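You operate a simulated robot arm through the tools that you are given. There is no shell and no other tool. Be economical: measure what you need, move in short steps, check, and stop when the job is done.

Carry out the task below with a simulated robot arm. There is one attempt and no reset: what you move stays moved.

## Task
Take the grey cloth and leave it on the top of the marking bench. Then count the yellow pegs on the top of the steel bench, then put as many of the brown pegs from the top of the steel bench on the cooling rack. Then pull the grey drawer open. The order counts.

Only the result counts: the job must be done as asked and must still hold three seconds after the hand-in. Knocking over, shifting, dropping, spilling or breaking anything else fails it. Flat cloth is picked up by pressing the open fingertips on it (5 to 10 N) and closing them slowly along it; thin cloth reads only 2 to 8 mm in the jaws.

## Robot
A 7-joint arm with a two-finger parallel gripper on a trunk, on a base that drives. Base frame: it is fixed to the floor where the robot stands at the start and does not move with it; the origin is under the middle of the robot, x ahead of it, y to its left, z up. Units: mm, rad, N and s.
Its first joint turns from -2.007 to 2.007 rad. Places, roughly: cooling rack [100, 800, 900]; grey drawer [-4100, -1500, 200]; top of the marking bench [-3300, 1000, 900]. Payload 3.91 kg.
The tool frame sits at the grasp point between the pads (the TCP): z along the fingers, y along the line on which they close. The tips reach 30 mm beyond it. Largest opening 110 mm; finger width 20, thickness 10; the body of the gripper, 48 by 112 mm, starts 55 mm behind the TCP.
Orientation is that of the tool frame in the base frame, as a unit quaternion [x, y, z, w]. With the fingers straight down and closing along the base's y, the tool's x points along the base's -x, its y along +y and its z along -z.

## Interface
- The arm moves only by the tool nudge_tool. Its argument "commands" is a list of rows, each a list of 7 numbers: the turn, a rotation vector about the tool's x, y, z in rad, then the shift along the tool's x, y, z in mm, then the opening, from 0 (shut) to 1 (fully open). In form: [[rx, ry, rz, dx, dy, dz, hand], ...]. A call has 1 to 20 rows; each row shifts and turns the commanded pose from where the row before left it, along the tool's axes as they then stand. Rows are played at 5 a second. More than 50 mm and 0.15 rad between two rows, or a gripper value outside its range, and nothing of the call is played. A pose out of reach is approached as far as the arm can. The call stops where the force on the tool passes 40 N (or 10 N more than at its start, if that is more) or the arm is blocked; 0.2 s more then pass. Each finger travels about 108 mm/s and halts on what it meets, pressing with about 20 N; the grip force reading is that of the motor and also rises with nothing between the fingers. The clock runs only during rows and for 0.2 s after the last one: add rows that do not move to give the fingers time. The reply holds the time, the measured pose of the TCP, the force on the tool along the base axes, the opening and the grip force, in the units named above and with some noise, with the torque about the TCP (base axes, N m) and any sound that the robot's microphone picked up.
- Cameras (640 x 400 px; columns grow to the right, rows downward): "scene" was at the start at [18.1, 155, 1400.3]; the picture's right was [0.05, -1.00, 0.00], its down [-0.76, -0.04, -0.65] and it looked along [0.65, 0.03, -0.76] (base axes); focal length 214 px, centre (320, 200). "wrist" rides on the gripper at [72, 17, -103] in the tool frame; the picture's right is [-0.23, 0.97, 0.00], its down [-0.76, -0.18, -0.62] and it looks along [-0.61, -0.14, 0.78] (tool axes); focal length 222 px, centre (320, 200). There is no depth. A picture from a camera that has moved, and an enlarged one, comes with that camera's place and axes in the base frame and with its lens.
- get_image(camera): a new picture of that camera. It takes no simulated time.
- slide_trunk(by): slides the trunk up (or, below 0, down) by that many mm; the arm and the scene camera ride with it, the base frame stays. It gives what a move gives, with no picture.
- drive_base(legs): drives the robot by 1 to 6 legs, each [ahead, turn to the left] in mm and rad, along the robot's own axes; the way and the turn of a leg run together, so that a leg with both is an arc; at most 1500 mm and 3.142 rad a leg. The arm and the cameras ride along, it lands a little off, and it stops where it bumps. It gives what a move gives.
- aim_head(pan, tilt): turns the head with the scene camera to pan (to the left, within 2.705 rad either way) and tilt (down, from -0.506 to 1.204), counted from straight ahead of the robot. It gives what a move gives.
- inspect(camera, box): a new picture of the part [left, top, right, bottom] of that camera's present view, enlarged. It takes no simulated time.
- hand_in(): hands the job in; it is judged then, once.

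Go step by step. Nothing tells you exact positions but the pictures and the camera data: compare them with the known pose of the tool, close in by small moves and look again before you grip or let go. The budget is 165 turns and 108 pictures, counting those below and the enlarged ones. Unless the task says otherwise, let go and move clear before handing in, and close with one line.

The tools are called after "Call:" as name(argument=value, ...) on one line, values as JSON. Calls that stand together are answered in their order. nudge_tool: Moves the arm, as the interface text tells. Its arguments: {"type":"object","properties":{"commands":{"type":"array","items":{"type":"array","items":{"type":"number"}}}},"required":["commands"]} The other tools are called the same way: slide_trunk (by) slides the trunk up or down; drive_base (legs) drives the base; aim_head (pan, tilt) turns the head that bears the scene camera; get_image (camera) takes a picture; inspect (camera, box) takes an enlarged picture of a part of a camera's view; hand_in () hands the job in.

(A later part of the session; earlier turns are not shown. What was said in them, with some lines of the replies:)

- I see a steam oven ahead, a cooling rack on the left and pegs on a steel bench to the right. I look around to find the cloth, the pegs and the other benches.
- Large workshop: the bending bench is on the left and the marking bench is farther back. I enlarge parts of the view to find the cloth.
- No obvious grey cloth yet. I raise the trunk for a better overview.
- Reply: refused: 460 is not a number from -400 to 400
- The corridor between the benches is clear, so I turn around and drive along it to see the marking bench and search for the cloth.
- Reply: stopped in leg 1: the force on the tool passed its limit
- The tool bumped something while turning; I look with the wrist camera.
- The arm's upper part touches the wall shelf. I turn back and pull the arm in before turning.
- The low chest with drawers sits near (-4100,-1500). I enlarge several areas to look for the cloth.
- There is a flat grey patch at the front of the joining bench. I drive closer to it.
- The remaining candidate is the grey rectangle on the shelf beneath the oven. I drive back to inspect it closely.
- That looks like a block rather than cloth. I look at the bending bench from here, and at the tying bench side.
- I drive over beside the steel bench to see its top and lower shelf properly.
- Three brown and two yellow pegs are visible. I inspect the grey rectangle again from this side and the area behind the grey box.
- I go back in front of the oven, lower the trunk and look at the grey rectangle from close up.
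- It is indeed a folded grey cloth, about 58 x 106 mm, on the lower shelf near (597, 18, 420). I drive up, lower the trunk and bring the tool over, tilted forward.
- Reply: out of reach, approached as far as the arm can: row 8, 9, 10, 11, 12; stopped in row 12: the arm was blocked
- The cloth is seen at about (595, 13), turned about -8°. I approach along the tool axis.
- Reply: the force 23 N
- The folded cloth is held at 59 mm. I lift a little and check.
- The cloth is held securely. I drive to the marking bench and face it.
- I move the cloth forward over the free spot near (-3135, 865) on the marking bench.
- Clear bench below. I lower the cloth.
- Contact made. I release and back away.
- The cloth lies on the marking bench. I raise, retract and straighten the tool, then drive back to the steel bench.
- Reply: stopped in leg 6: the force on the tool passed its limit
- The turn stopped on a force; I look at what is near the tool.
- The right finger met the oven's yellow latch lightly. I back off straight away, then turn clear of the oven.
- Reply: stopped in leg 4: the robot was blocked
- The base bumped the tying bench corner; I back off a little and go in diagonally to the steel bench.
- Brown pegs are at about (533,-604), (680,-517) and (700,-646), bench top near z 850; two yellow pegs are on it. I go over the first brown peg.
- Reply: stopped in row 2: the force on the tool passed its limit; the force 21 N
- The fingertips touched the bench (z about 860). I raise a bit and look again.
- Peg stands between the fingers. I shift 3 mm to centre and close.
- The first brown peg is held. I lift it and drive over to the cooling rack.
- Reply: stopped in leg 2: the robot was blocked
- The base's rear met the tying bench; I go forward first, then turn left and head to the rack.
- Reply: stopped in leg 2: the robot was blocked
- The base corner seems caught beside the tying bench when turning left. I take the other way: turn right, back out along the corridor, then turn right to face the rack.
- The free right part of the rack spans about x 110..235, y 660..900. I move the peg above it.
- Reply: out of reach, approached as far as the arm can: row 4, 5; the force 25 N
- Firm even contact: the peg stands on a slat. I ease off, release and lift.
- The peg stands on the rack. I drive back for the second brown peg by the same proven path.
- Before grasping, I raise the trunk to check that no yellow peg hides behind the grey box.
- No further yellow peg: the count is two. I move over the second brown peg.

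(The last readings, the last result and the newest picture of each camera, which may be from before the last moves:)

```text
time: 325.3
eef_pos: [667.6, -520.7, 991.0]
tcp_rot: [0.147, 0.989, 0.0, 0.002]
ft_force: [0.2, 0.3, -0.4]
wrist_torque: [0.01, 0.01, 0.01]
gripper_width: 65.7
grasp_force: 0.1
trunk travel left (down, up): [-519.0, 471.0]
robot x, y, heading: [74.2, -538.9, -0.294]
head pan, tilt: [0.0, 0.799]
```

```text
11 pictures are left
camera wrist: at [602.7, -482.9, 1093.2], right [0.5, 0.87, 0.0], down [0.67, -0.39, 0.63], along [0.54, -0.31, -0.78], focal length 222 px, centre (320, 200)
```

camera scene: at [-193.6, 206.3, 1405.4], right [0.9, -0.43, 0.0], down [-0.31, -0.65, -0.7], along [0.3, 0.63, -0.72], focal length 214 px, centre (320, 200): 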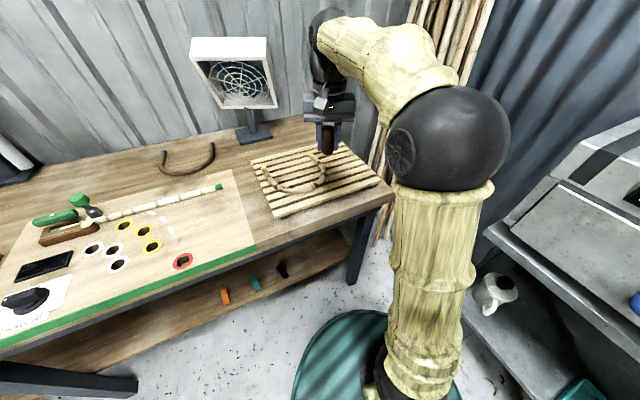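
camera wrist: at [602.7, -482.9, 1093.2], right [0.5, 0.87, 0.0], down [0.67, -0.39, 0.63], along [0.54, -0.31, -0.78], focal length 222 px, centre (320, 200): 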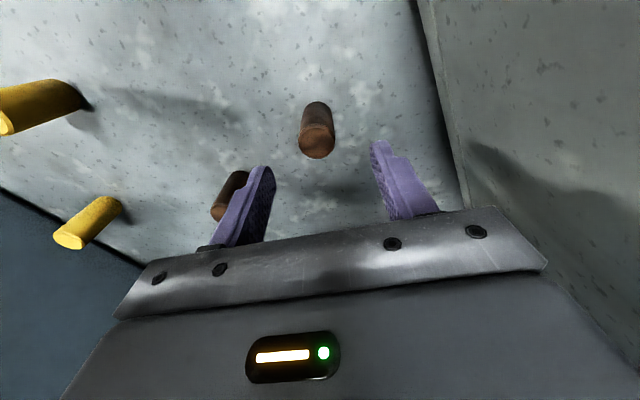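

Call:
nudge_tool(commands=[[0, 0, 0, -2, -2.4, 40, 0.6], [0, 0, 0, 0, 0, 40, 0.6], [0, 0, 0, 0, 0, 15, 0.6], [0, 0, 0, 0, 0, 0, 0.6], [0, 0, 0, 0, 0, 0, 0.45], [0, 0, 0, 0, 0, 0, 0.33], [0, 0, 0, 0, 0, 0, 0.22], [0, 0, 0, 0, 0, 0, 0.1], [0, 0, 0, 0, 0, 0, 0.1], [0, 0, 0, 0, 0, -20, 0.1], [0, 0, 0, 0, 0, 0, 0.1]])

Call:
get_image(camera="wrist")

```text
time: 327.7
eef_pos: [669.6, -522.7, 916.6]
tcp_rot: [0.147, 0.989, 0.0, 0.002]
ft_force: [0.8, -0.4, -0.1]
wrist_torque: [-0.01, 0.01, 0.0]
gripper_width: 28.7
grasp_force: 19.7
trunk travel left (down, up): [-519.0, 471.0]
robot x, y, heading: [74.0, -536.2, -0.296]
head pan, tilt: [0.0, 0.799]
```

```text
10 pictures are left
camera wrist: at [604.6, -484.9, 1019.2], right [0.5, 0.87, 0.0], down [0.67, -0.39, 0.63], along [0.54, -0.31, -0.78], focal length 222 px, centre (320, 200)
```

wrist: 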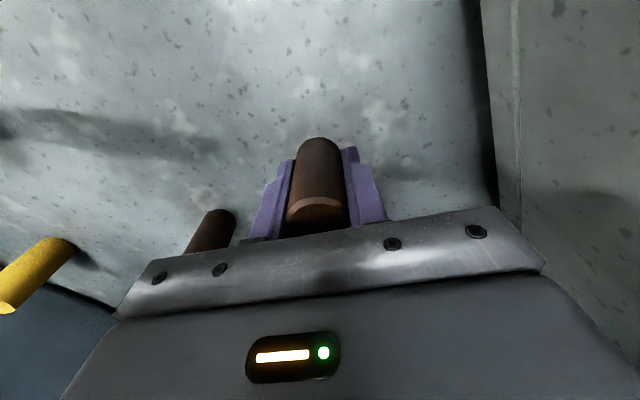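

Second brown peg held. I lift, retract and drive back to the rack.

Call:
nudge_tool(commands=[[0, 0, 0, 0, 0, -40, 0.1], [0, 0, 0, 0, 0, -40, 0.1], [0, 0, 0, 0, 0, -40, 0.1], [0, 0, 0, 0, 0, -40, 0.1], [0, 0, 0, 0, 0, -40, 0.1], [0, 0, 0, 0, 0, -13, 0.1], [0, 0, 0, 12, -34, 0, 0.1], [0, 0, 0, 12, -34, 0, 0.1], [0, 0, 0, 12, -34, 0, 0.1], [0, 0, 0, 12, -34, 0, 0.1], [0, 0, 0, 0, 0, 0, 0.1]])

Call:
drive_base(legs=[[-160, 0], [0, -1.27], [-560, 0], [0, -1.8], [0, -1.8], [60, 0]])

Call:
get_image(camera="wrist")

```text
time: 330.1
eef_pos: [582.6, -636.5, 1126.3]
tcp_rot: [0.148, 0.989, 0.0, 0.002]
ft_force: [-0.7, -0.1, 0.1]
wrist_torque: [0.02, 0.01, 0.01]
gripper_width: 28.4
grasp_force: 20.0
trunk travel left (down, up): [-519.0, 471.0]
robot x, y, heading: [73.4, -536.8, -0.294]
head pan, tilt: [0.0, 0.799]
```

```text
time: 346.7
eef_pos: [140.9, 607.5, 1128.6]
tcp_rot: [-0.516, 0.856, 0.002, 0.002]
ft_force: [-0.2, -1.1, 0.1]
wrist_torque: [0.02, 0.04, -0.01]
gripper_width: 28.2
grasp_force: 19.9
trunk travel left (down, up): [-519.0, 471.0]
robot x, y, heading: [-51.3, 126.4, 1.092]
head pan, tilt: [0.0, 0.799]
```

```text
9 pictures are left
camera wrist: at [92.6, 550.1, 1231.2], right [-0.75, 0.66, 0.0], down [0.51, 0.59, 0.63], along [0.41, 0.47, -0.78], focal length 222 px, centre (320, 200)
```

wrist: 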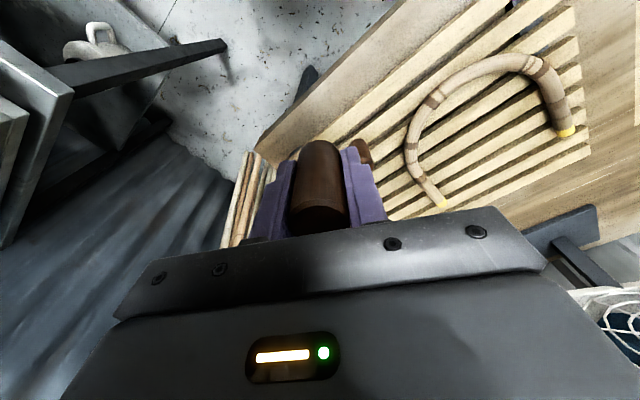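

Call:
nudge_tool(commands=[[0, 0, 0, -43, -6, 0, 0.1], [0, 0, 0, -43, -6, 0, 0.1], [0, 0, 0, -42.5, -5.8, 0, 0.1], [0, 0, 0, 0, 0, 40, 0.1], [0, 0, 0, 0, 0, 40, 0.1], [0, 0, 0, 0, 0, 40, 0.1], [0, 0, 0, 0, 0, 40, 0.1], [0, 0, 0, 0, 0, 8, 0.1], [0, 0, 0, 0, 0, 0, 0.1]])

Call:
get_image(camera="wrist")

```text
time: 348.7
eef_pos: [212.1, 705.1, 959.8]
tcp_rot: [-0.517, 0.856, 0.001, 0.0]
ft_force: [-0.8, 0.3, -1.3]
wrist_torque: [-0.03, 0.07, 0.04]
gripper_width: 28.6
grasp_force: 20.4
out of reach, approached as far as the arm can: row 3
trunk travel left (down, up): [-519.0, 471.0]
robot x, y, heading: [-56.4, 127.4, 1.088]
head pan, tilt: [0.0, 0.799]
```

```text
8 pictures are left
camera wrist: at [163.9, 647.6, 1062.8], right [-0.75, 0.66, 0.0], down [0.51, 0.59, 0.63], along [0.41, 0.47, -0.78], focal length 222 px, centre (320, 200)
```

wrist: 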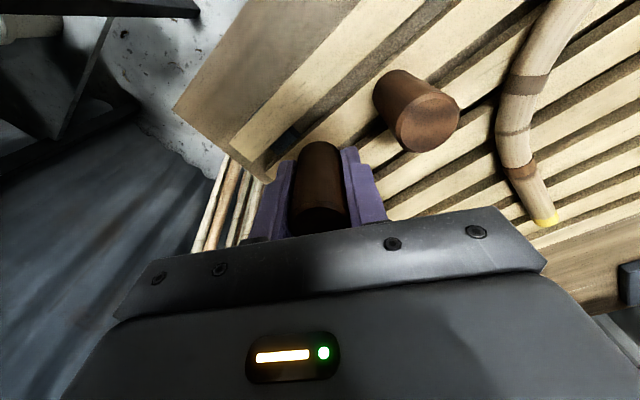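

Call:
nudge_tool(commands=[[0, 0, 0, -3.5, 1.9, 12, 0.1], [0, 0, 0, 0, 0, 12, 0.1], [0, 0, 0, 0, 0, 4, 0.1], [0, 0, 0, 0, 0, 0, 0.1]])

Call:
nudge_tool(commands=[[0, 0, 0, 0, 0, 3, 0.1], [0, 0, 0, 0, 0, 0, 0.1]])

Call:
nudge_tool(commands=[[0, 0, 0, 0, 0, 2.5, 0.1], [0, 0, 0, 0, 0, 0, 0.1]])

```text
time: 349.7
eef_pos: [211.9, 709.8, 930.5]
tcp_rot: [-0.515, 0.857, 0.002, 0.001]
ft_force: [-0.5, 0.0, -0.3]
wrist_torque: [-0.03, 0.01, -0.02]
gripper_width: 28.2
grasp_force: 20.0
trunk travel left (down, up): [-519.0, 471.0]
robot x, y, heading: [-52.2, 125.8, 1.089]
head pan, tilt: [0.0, 0.799]
```

```text
time: 350.3
eef_pos: [212.0, 709.2, 928.2]
tcp_rot: [-0.516, 0.857, 0.002, 0.0]
ft_force: [0.7, -0.5, -0.5]
wrist_torque: [-0.01, 0.02, -0.03]
gripper_width: 28.4
grasp_force: 20.3
trunk travel left (down, up): [-519.0, 471.0]
robot x, y, heading: [-55.3, 123.1, 1.083]
head pan, tilt: [0.0, 0.799]
```

```text
time: 350.9
eef_pos: [212.0, 707.7, 927.3]
tcp_rot: [-0.516, 0.857, 0.003, 0.002]
ft_force: [1.7, 0.2, 6.6]
wrist_torque: [-0.03, 0.01, -0.01]
gripper_width: 28.6
grasp_force: 19.5
trunk travel left (down, up): [-519.0, 471.0]
robot x, y, heading: [-56.8, 127.6, 1.088]
head pan, tilt: [0.0, 0.799]
```

Contact on the slat at 6.6 N. I release and lift clear.

Call:
nudge_tool(commands=[[0, 0, 0, 0, 0, 0, 0.3], [0, 0, 0, 0, 0, 0, 0.36], [0, 0, 0, 0, 0, 0, 0.4], [0, 0, 0, 0, 0, 0, 0.4], [0, 0, 0, 0, 0, -20, 0.4], [0, 0, 0, 0, 0, -40, 0.4], [0, 0, 0, 0, 0, -40, 0.4], [0, 0, 0, 0, 0, -40, 0.4], [0, 0, 0, 0, 0, -40, 0.4], [0, 0, 0, 0, 0, -25, 0.4], [0, 0, 0, 40, 0, 0, 0.4], [0, 0, 0, 40, 0, 0, 0.4], [0, 0, 0, 40, 0, 0, 0.4], [0, 0, 0, 40, 0, 0, 0.4], [0, 0, 0, 0, 0, 0, 0.4]])

Call:
get_image(camera="wrist")

```text
time: 354.1
eef_pos: [137.4, 566.0, 1129.6]
tcp_rot: [-0.516, 0.857, 0.001, 0.001]
ft_force: [0.2, -0.2, 0.3]
wrist_torque: [0.04, 0.0, -0.01]
gripper_width: 43.9
grasp_force: 0.1
trunk travel left (down, up): [-519.0, 471.0]
robot x, y, heading: [-53.7, 125.6, 1.085]
head pan, tilt: [0.0, 0.799]
```

```text
7 pictures are left
camera wrist: at [88.1, 509.9, 1232.7], right [-0.75, 0.66, 0.0], down [0.51, 0.59, 0.63], along [0.41, 0.47, -0.78], focal length 222 px, centre (320, 200)
```

wrist: 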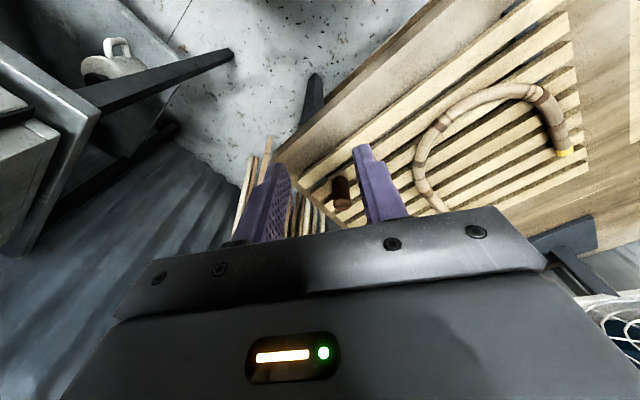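

Both pegs stand on the rack. Next is the grey "THIN" drawer, whose handle I put near (-4097, -1340, 200); I drive there.

Call:
drive_base(legs=[[-60, 0], [0, 2.05], [1500, 0], [1500, 0], [1080, 0], [0, 1.57]])

```text
time: 383.0
eef_pos: [-4153.6, -280.4, 1128.6]
tcp_rot: [0.73, 0.684, -0.001, 0.001]
ft_force: [-0.5, 0.9, -0.1]
wrist_torque: [0.0, 0.01, -0.01]
gripper_width: 44.2
grasp_force: 0.1
trunk travel left (down, up): [-519.0, 471.0]
robot x, y, heading: [-4162.0, 198.2, -1.63]
head pan, tilt: [0.0, 0.799]
```

Call:
drive_base(legs=[[0, 0.06], [900, 0]])

Call:
slide_trunk(by=-400)

Call:
get_image(camera="wrist")

```text
time: 388.2
eef_pos: [-4115.6, -1178.3, 1129.2]
tcp_rot: [0.706, 0.708, 0.0, 0.002]
ft_force: [0.2, 0.5, 0.1]
wrist_torque: [0.02, 0.0, 0.0]
gripper_width: 43.9
grasp_force: 0.0
trunk travel left (down, up): [-519.0, 471.0]
robot x, y, heading: [-4158.5, -697.4, -1.565]
head pan, tilt: [0.0, 0.799]
```

```text
time: 392.0
eef_pos: [-4115.2, -1177.8, 730.4]
tcp_rot: [0.707, 0.707, 0.0, 0.002]
ft_force: [0.4, -0.1, -0.6]
wrist_torque: [0.04, 0.01, -0.03]
gripper_width: 44.2
grasp_force: 0.0
trunk travel left (down, up): [-119.0, 871.0]
robot x, y, heading: [-4155.9, -702.6, -1.56]
head pan, tilt: [0.0, 0.799]
```

```text
6 pictures are left
camera wrist: at [-4099.6, -1104.9, 833.0], right [0.97, -0.23, 0.0], down [-0.18, -0.76, 0.63], along [-0.14, -0.61, -0.78], focal length 222 px, centre (320, 200)
```

wrist: 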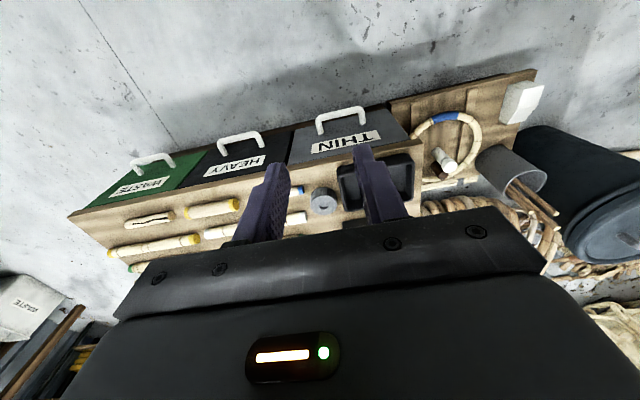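

The THIN handle bar is at about (-4087, -1314, 205) and stands about 40 mm off the face. I turn the tool a quarter turn and tilt it forward so the fingers can straddle the bar.

Call:
nudge_tool(commands=[[0, 0, -0.145, 0, 0, 0, 0.36], [0, 0, -0.145, 0, 0, 0, 0.36], [0, 0, -0.145, 0, 0, 0, 0.36], [0, 0, -0.145, 0, 0, 0, 0.36], [0, 0, -0.145, 0, 0, 0, 0.36], [0, 0, -0.145, 0, 0, 0, 0.36], [0, 0, -0.145, 0, 0, 0, 0.36], [0, 0, -0.145, 0, 0, 0, 0.36], [0, 0, -0.145, 0, 0, 0, 0.36], [0, 0, -0.145, 0, 0, 0, 0.36], [0, 0, -0.12, 0, 0, 0, 0.36], [0.14, 0, 0, 0, 0, 0, 0.36], [0.14, 0, 0, 0, 0, 0, 0.36], [0.14, 0, 0, 0, 0, 0, 0.36], [0.14, 0, 0, 0, 0, 0, 0.36], [0.14, 0, 0, 0, 0, 0, 0.36], [0, 0, 0, 0, 0, 0, 0.36]])

Call:
slide_trunk(by=-118)

```text
time: 395.6
eef_pos: [-4116.6, -1178.4, 730.8]
tcp_rot: [0.0, 0.939, -0.345, 0.001]
ft_force: [0.1, 0.0, 0.6]
wrist_torque: [0.02, 0.02, -0.02]
gripper_width: 39.7
grasp_force: 0.0
trunk travel left (down, up): [-119.0, 871.0]
robot x, y, heading: [-4155.8, -700.4, -1.558]
head pan, tilt: [0.0, 0.799]
```

```text
time: 397.1
eef_pos: [-4115.8, -1177.7, 610.5]
tcp_rot: [0.0, 0.938, -0.346, 0.001]
ft_force: [-0.1, -0.1, 0.0]
wrist_torque: [0.01, -0.01, 0.06]
gripper_width: 39.7
grasp_force: 0.1
trunk travel left (down, up): [-1.0, 989.0]
robot x, y, heading: [-4156.8, -699.7, -1.561]
head pan, tilt: [0.0, 0.799]
```

Call:
nudge_tool(commands=[[0, 0, 0, -3.6, 20, 35.5, 0.36], [0, 0, 0, -3.6, 20, 35.5, 0.36], [0, 0, 0, -3.6, 20, 35.5, 0.36], [0, 0, 0, -3.6, 20, 35.5, 0.36], [0, 0, 0, -3.6, 20, 35.5, 0.36], [0, 0, 0, -3.6, 20, 35.5, 0.36], [0, 0, 0, 0, 0, 0, 0.36]])

Call:
get_image(camera="wrist")

```text
time: 398.7
eef_pos: [-4094.8, -1221.2, 376.0]
tcp_rot: [0.002, 0.939, -0.343, 0.001]
ft_force: [-0.4, 0.1, -0.3]
wrist_torque: [0.03, 0.0, 0.03]
gripper_width: 39.5
grasp_force: 0.0
out of reach, approached as far as the arm can: row 5
trunk travel left (down, up): [-1.0, 989.0]
robot x, y, heading: [-4154.2, -695.5, -1.564]
head pan, tilt: [0.0, 0.799]
```

```text
5 pictures are left
camera wrist: at [-4167.0, -1142.9, 443.7], right [0.23, 0.74, -0.63], down [0.76, 0.27, 0.59], along [0.61, -0.61, -0.5], focal length 222 px, centre (320, 200)
```

wrist: 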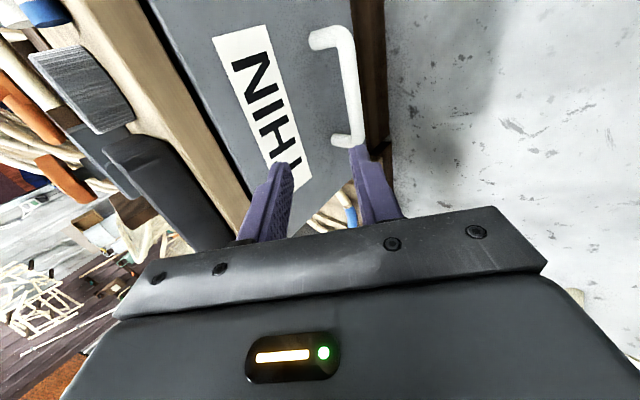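

The bar is triangulated at (-4095, -1312, 212). I approach to just short of it.

Call:
nudge_tool(commands=[[0, 0, 0, 0, 12, 35, 0.36], [0, 0, 0, 0, 12, 35, 0.36], [0, 0, 0, 0, 12.5, 35, 0.36], [0, 0, 0, 0, 0, 0, 0.36]])

Call:
get_image(camera="wrist")

```text
time: 399.7
eef_pos: [-4096.6, -1263.8, 271.4]
tcp_rot: [-0.001, 0.938, -0.346, 0.001]
ft_force: [-0.6, 0.4, 0.2]
wrist_torque: [-0.04, 0.0, 0.01]
gripper_width: 39.8
grasp_force: 0.0
trunk travel left (down, up): [-1.0, 989.0]
robot x, y, heading: [-4153.0, -696.4, -1.562]
head pan, tilt: [0.0, 0.799]
```

```text
4 pictures are left
camera wrist: at [-4168.6, -1183.8, 339.1], right [0.23, 0.74, -0.63], down [0.76, 0.27, 0.59], along [0.61, -0.61, -0.5], focal length 222 px, centre (320, 200)
```

wrist: 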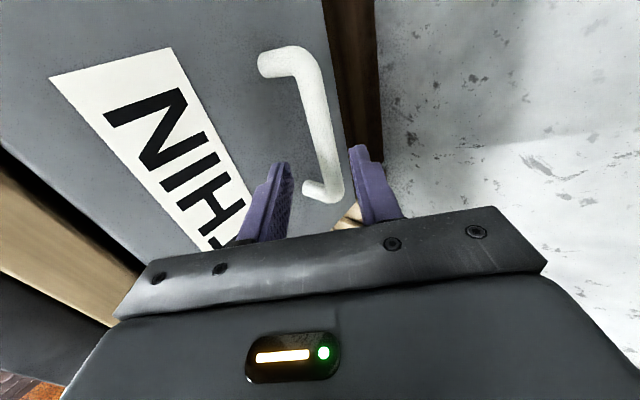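

Call:
nudge_tool(commands=[[0, 0, 0, 0, 2, 25, 0.36], [0, 0, 0, 0, 0, 25, 0.36], [0, 0, 0, 0, 0, 10, 0.36], [0, 0, 0, 0, 0, 0, 0.36]])

Call:
get_image(camera="wrist")

```text
time: 400.7
eef_pos: [-4096.5, -1300.9, 222.8]
tcp_rot: [0.0, 0.939, -0.345, 0.001]
ft_force: [-0.5, 0.0, 0.2]
wrist_torque: [0.0, 0.01, 0.0]
gripper_width: 39.4
grasp_force: 0.1
trunk travel left (down, up): [-1.0, 989.0]
robot x, y, heading: [-4154.4, -698.8, -1.56]
head pan, tilt: [0.0, 0.799]
```

```text
3 pictures are left
camera wrist: at [-4169.3, -1220.7, 291.6], right [0.23, 0.74, -0.63], down [0.76, 0.27, 0.59], along [0.61, -0.61, -0.5], focal length 222 px, centre (320, 200)
```

wrist: 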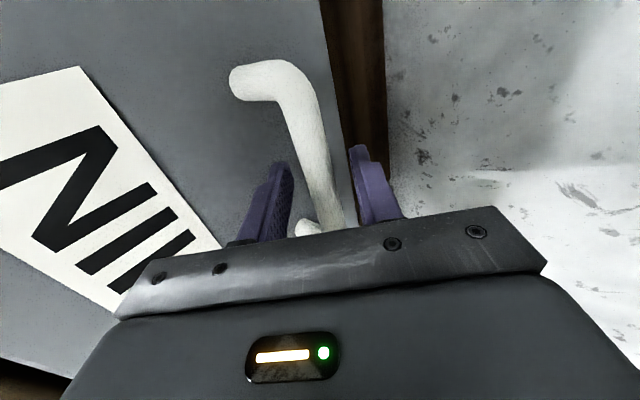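

The bar lies between the fingers. I close on it.

Call:
nudge_tool(commands=[[0, 0, 0, 0, 0, 0, 0.25], [0, 0, 0, 0, 0, 0, 0.15], [0, 0, 0, 0, 0, 0, 0.05], [0, 0, 0, 0, 0, 0, 0.0], [0, 0, 0, 0, 0, 0, 0.0]])

```text
time: 401.9
eef_pos: [-4096.1, -1299.7, 224.1]
tcp_rot: [-0.001, 0.939, -0.345, 0.001]
ft_force: [-0.8, -1.0, 2.8]
wrist_torque: [0.0, 0.51, 0.57]
gripper_width: 17.5
grasp_force: 45.7
trunk travel left (down, up): [-1.0, 989.0]
robot x, y, heading: [-4157.7, -698.6, -1.562]
head pan, tilt: [0.0, 0.799]
```

Call:
drive_base(legs=[[-60, 0]])

```text
time: 402.9
eef_pos: [-4096.4, -1238.9, 223.7]
tcp_rot: [-0.001, 0.938, -0.345, 0.002]
ft_force: [3.8, -0.4, 4.0]
wrist_torque: [-0.1, 0.36, 0.5]
gripper_width: 17.9
grasp_force: 44.8
trunk travel left (down, up): [-1.0, 989.0]
robot x, y, heading: [-4155.9, -640.9, -1.565]
head pan, tilt: [0.0, 0.799]
```

It follows easily and is still gripped. I pull further.

Call:
drive_base(legs=[[-80, 0], [-80, 0]])

Call:
get_image(camera="wrist")

```text
time: 404.6
eef_pos: [-4096.6, -1075.9, 224.2]
tcp_rot: [-0.001, 0.939, -0.344, 0.002]
ft_force: [11.1, -1.2, 2.0]
wrist_torque: [-0.01, 0.09, 0.69]
gripper_width: 17.7
grasp_force: 45.5
trunk travel left (down, up): [-1.0, 989.0]
robot x, y, heading: [-4156.8, -474.4, -1.563]
head pan, tilt: [0.0, 0.799]
```

```text
2 pictures are left
camera wrist: at [-4170.3, -997.3, 291.9], right [0.23, 0.74, -0.63], down [0.76, 0.27, 0.59], along [0.61, -0.61, -0.5], focal length 222 px, centre (320, 200)
```

wrist: 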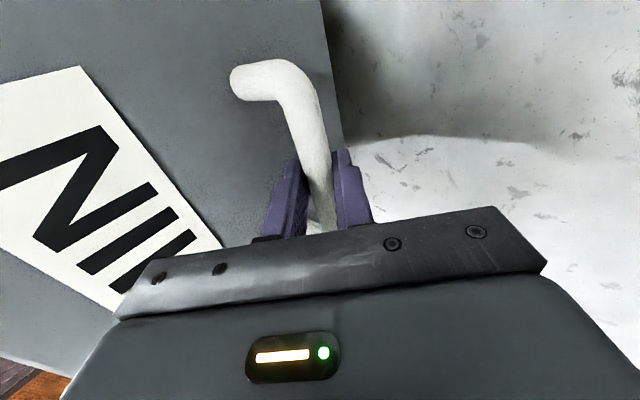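

The drawer is out about 224 mm. I try a bit more to reach its stop.

Call:
drive_base(legs=[[-50, 0]])

```text
time: 405.5
eef_pos: [-4098.2, -1050.2, 225.1]
tcp_rot: [-0.003, 0.937, -0.349, 0.002]
ft_force: [1.8, -1.5, -1.7]
wrist_torque: [0.02, 0.52, -0.06]
gripper_width: 17.7
grasp_force: 44.8
trunk travel left (down, up): [-1.0, 989.0]
robot x, y, heading: [-4158.5, -447.3, -1.565]
head pan, tilt: [0.0, 0.799]
stopped in leg 1: the force on the tool passed its limit (the readings are from after the stop); the commanded pose is now the measured one
```

The drawer has reached its stop, fully open. I release and back off along the approach line.

Call:
nudge_tool(commands=[[0, 0, 0, 0, 0, 0, 0.2], [0, 0, 0, 0, 0, 0, 0.3], [0, 0, 0, 0, 0, 0, 0.36], [0, 0, 0, 0, 0, 0, 0.36], [0, 0, 0, 0, 0, -20, 0.36], [0, 0, 0, 0, 0, -30, 0.36], [0, 0, 0, 0, 0, -40, 0.36], [0, 0, 0, 0, 0, -40, 0.36], [0, 0, 0, 0, 0, -40, 0.36], [0, 0, 0, 0, 0, 0, 0.36]])

Call:
get_image(camera="wrist")

```text
time: 407.7
eef_pos: [-4096.5, -937.3, 354.9]
tcp_rot: [-0.002, 0.937, -0.348, 0.0]
ft_force: [-0.3, 0.4, 0.0]
wrist_torque: [0.02, -0.01, 0.01]
gripper_width: 39.7
grasp_force: 0.1
trunk travel left (down, up): [-1.0, 989.0]
robot x, y, heading: [-4158.7, -444.0, -1.561]
head pan, tilt: [0.0, 0.799]
```

```text
1 pictures are left
camera wrist: at [-4169.3, -858.4, 421.6], right [0.22, 0.74, -0.64], down [0.76, 0.28, 0.59], along [0.61, -0.62, -0.5], focal length 222 px, centre (320, 200)
```

wrist: 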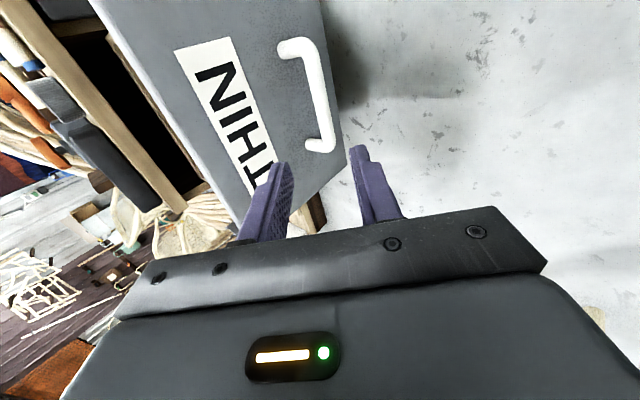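

The drawer stands open with its well visible behind the front, and the gripper is clear. The cloth is on the marking bench and two brown pegs stand on the rack, so I hand in.

Call:
hand_in()

```text
The job is handed in.
```

I did all the steps in order and handed the job in. The grey cloth lies on the marking bench. I counted two yellow pegs on the steel bench, so two brown pegs now stand on the cooling rack. The grey "THIN" drawer is pulled open to its stop. While driving, the gripper touched the wall shelf and the oven latch, and the base was blocked three times beside the tying bench; I saw nothing displaced.
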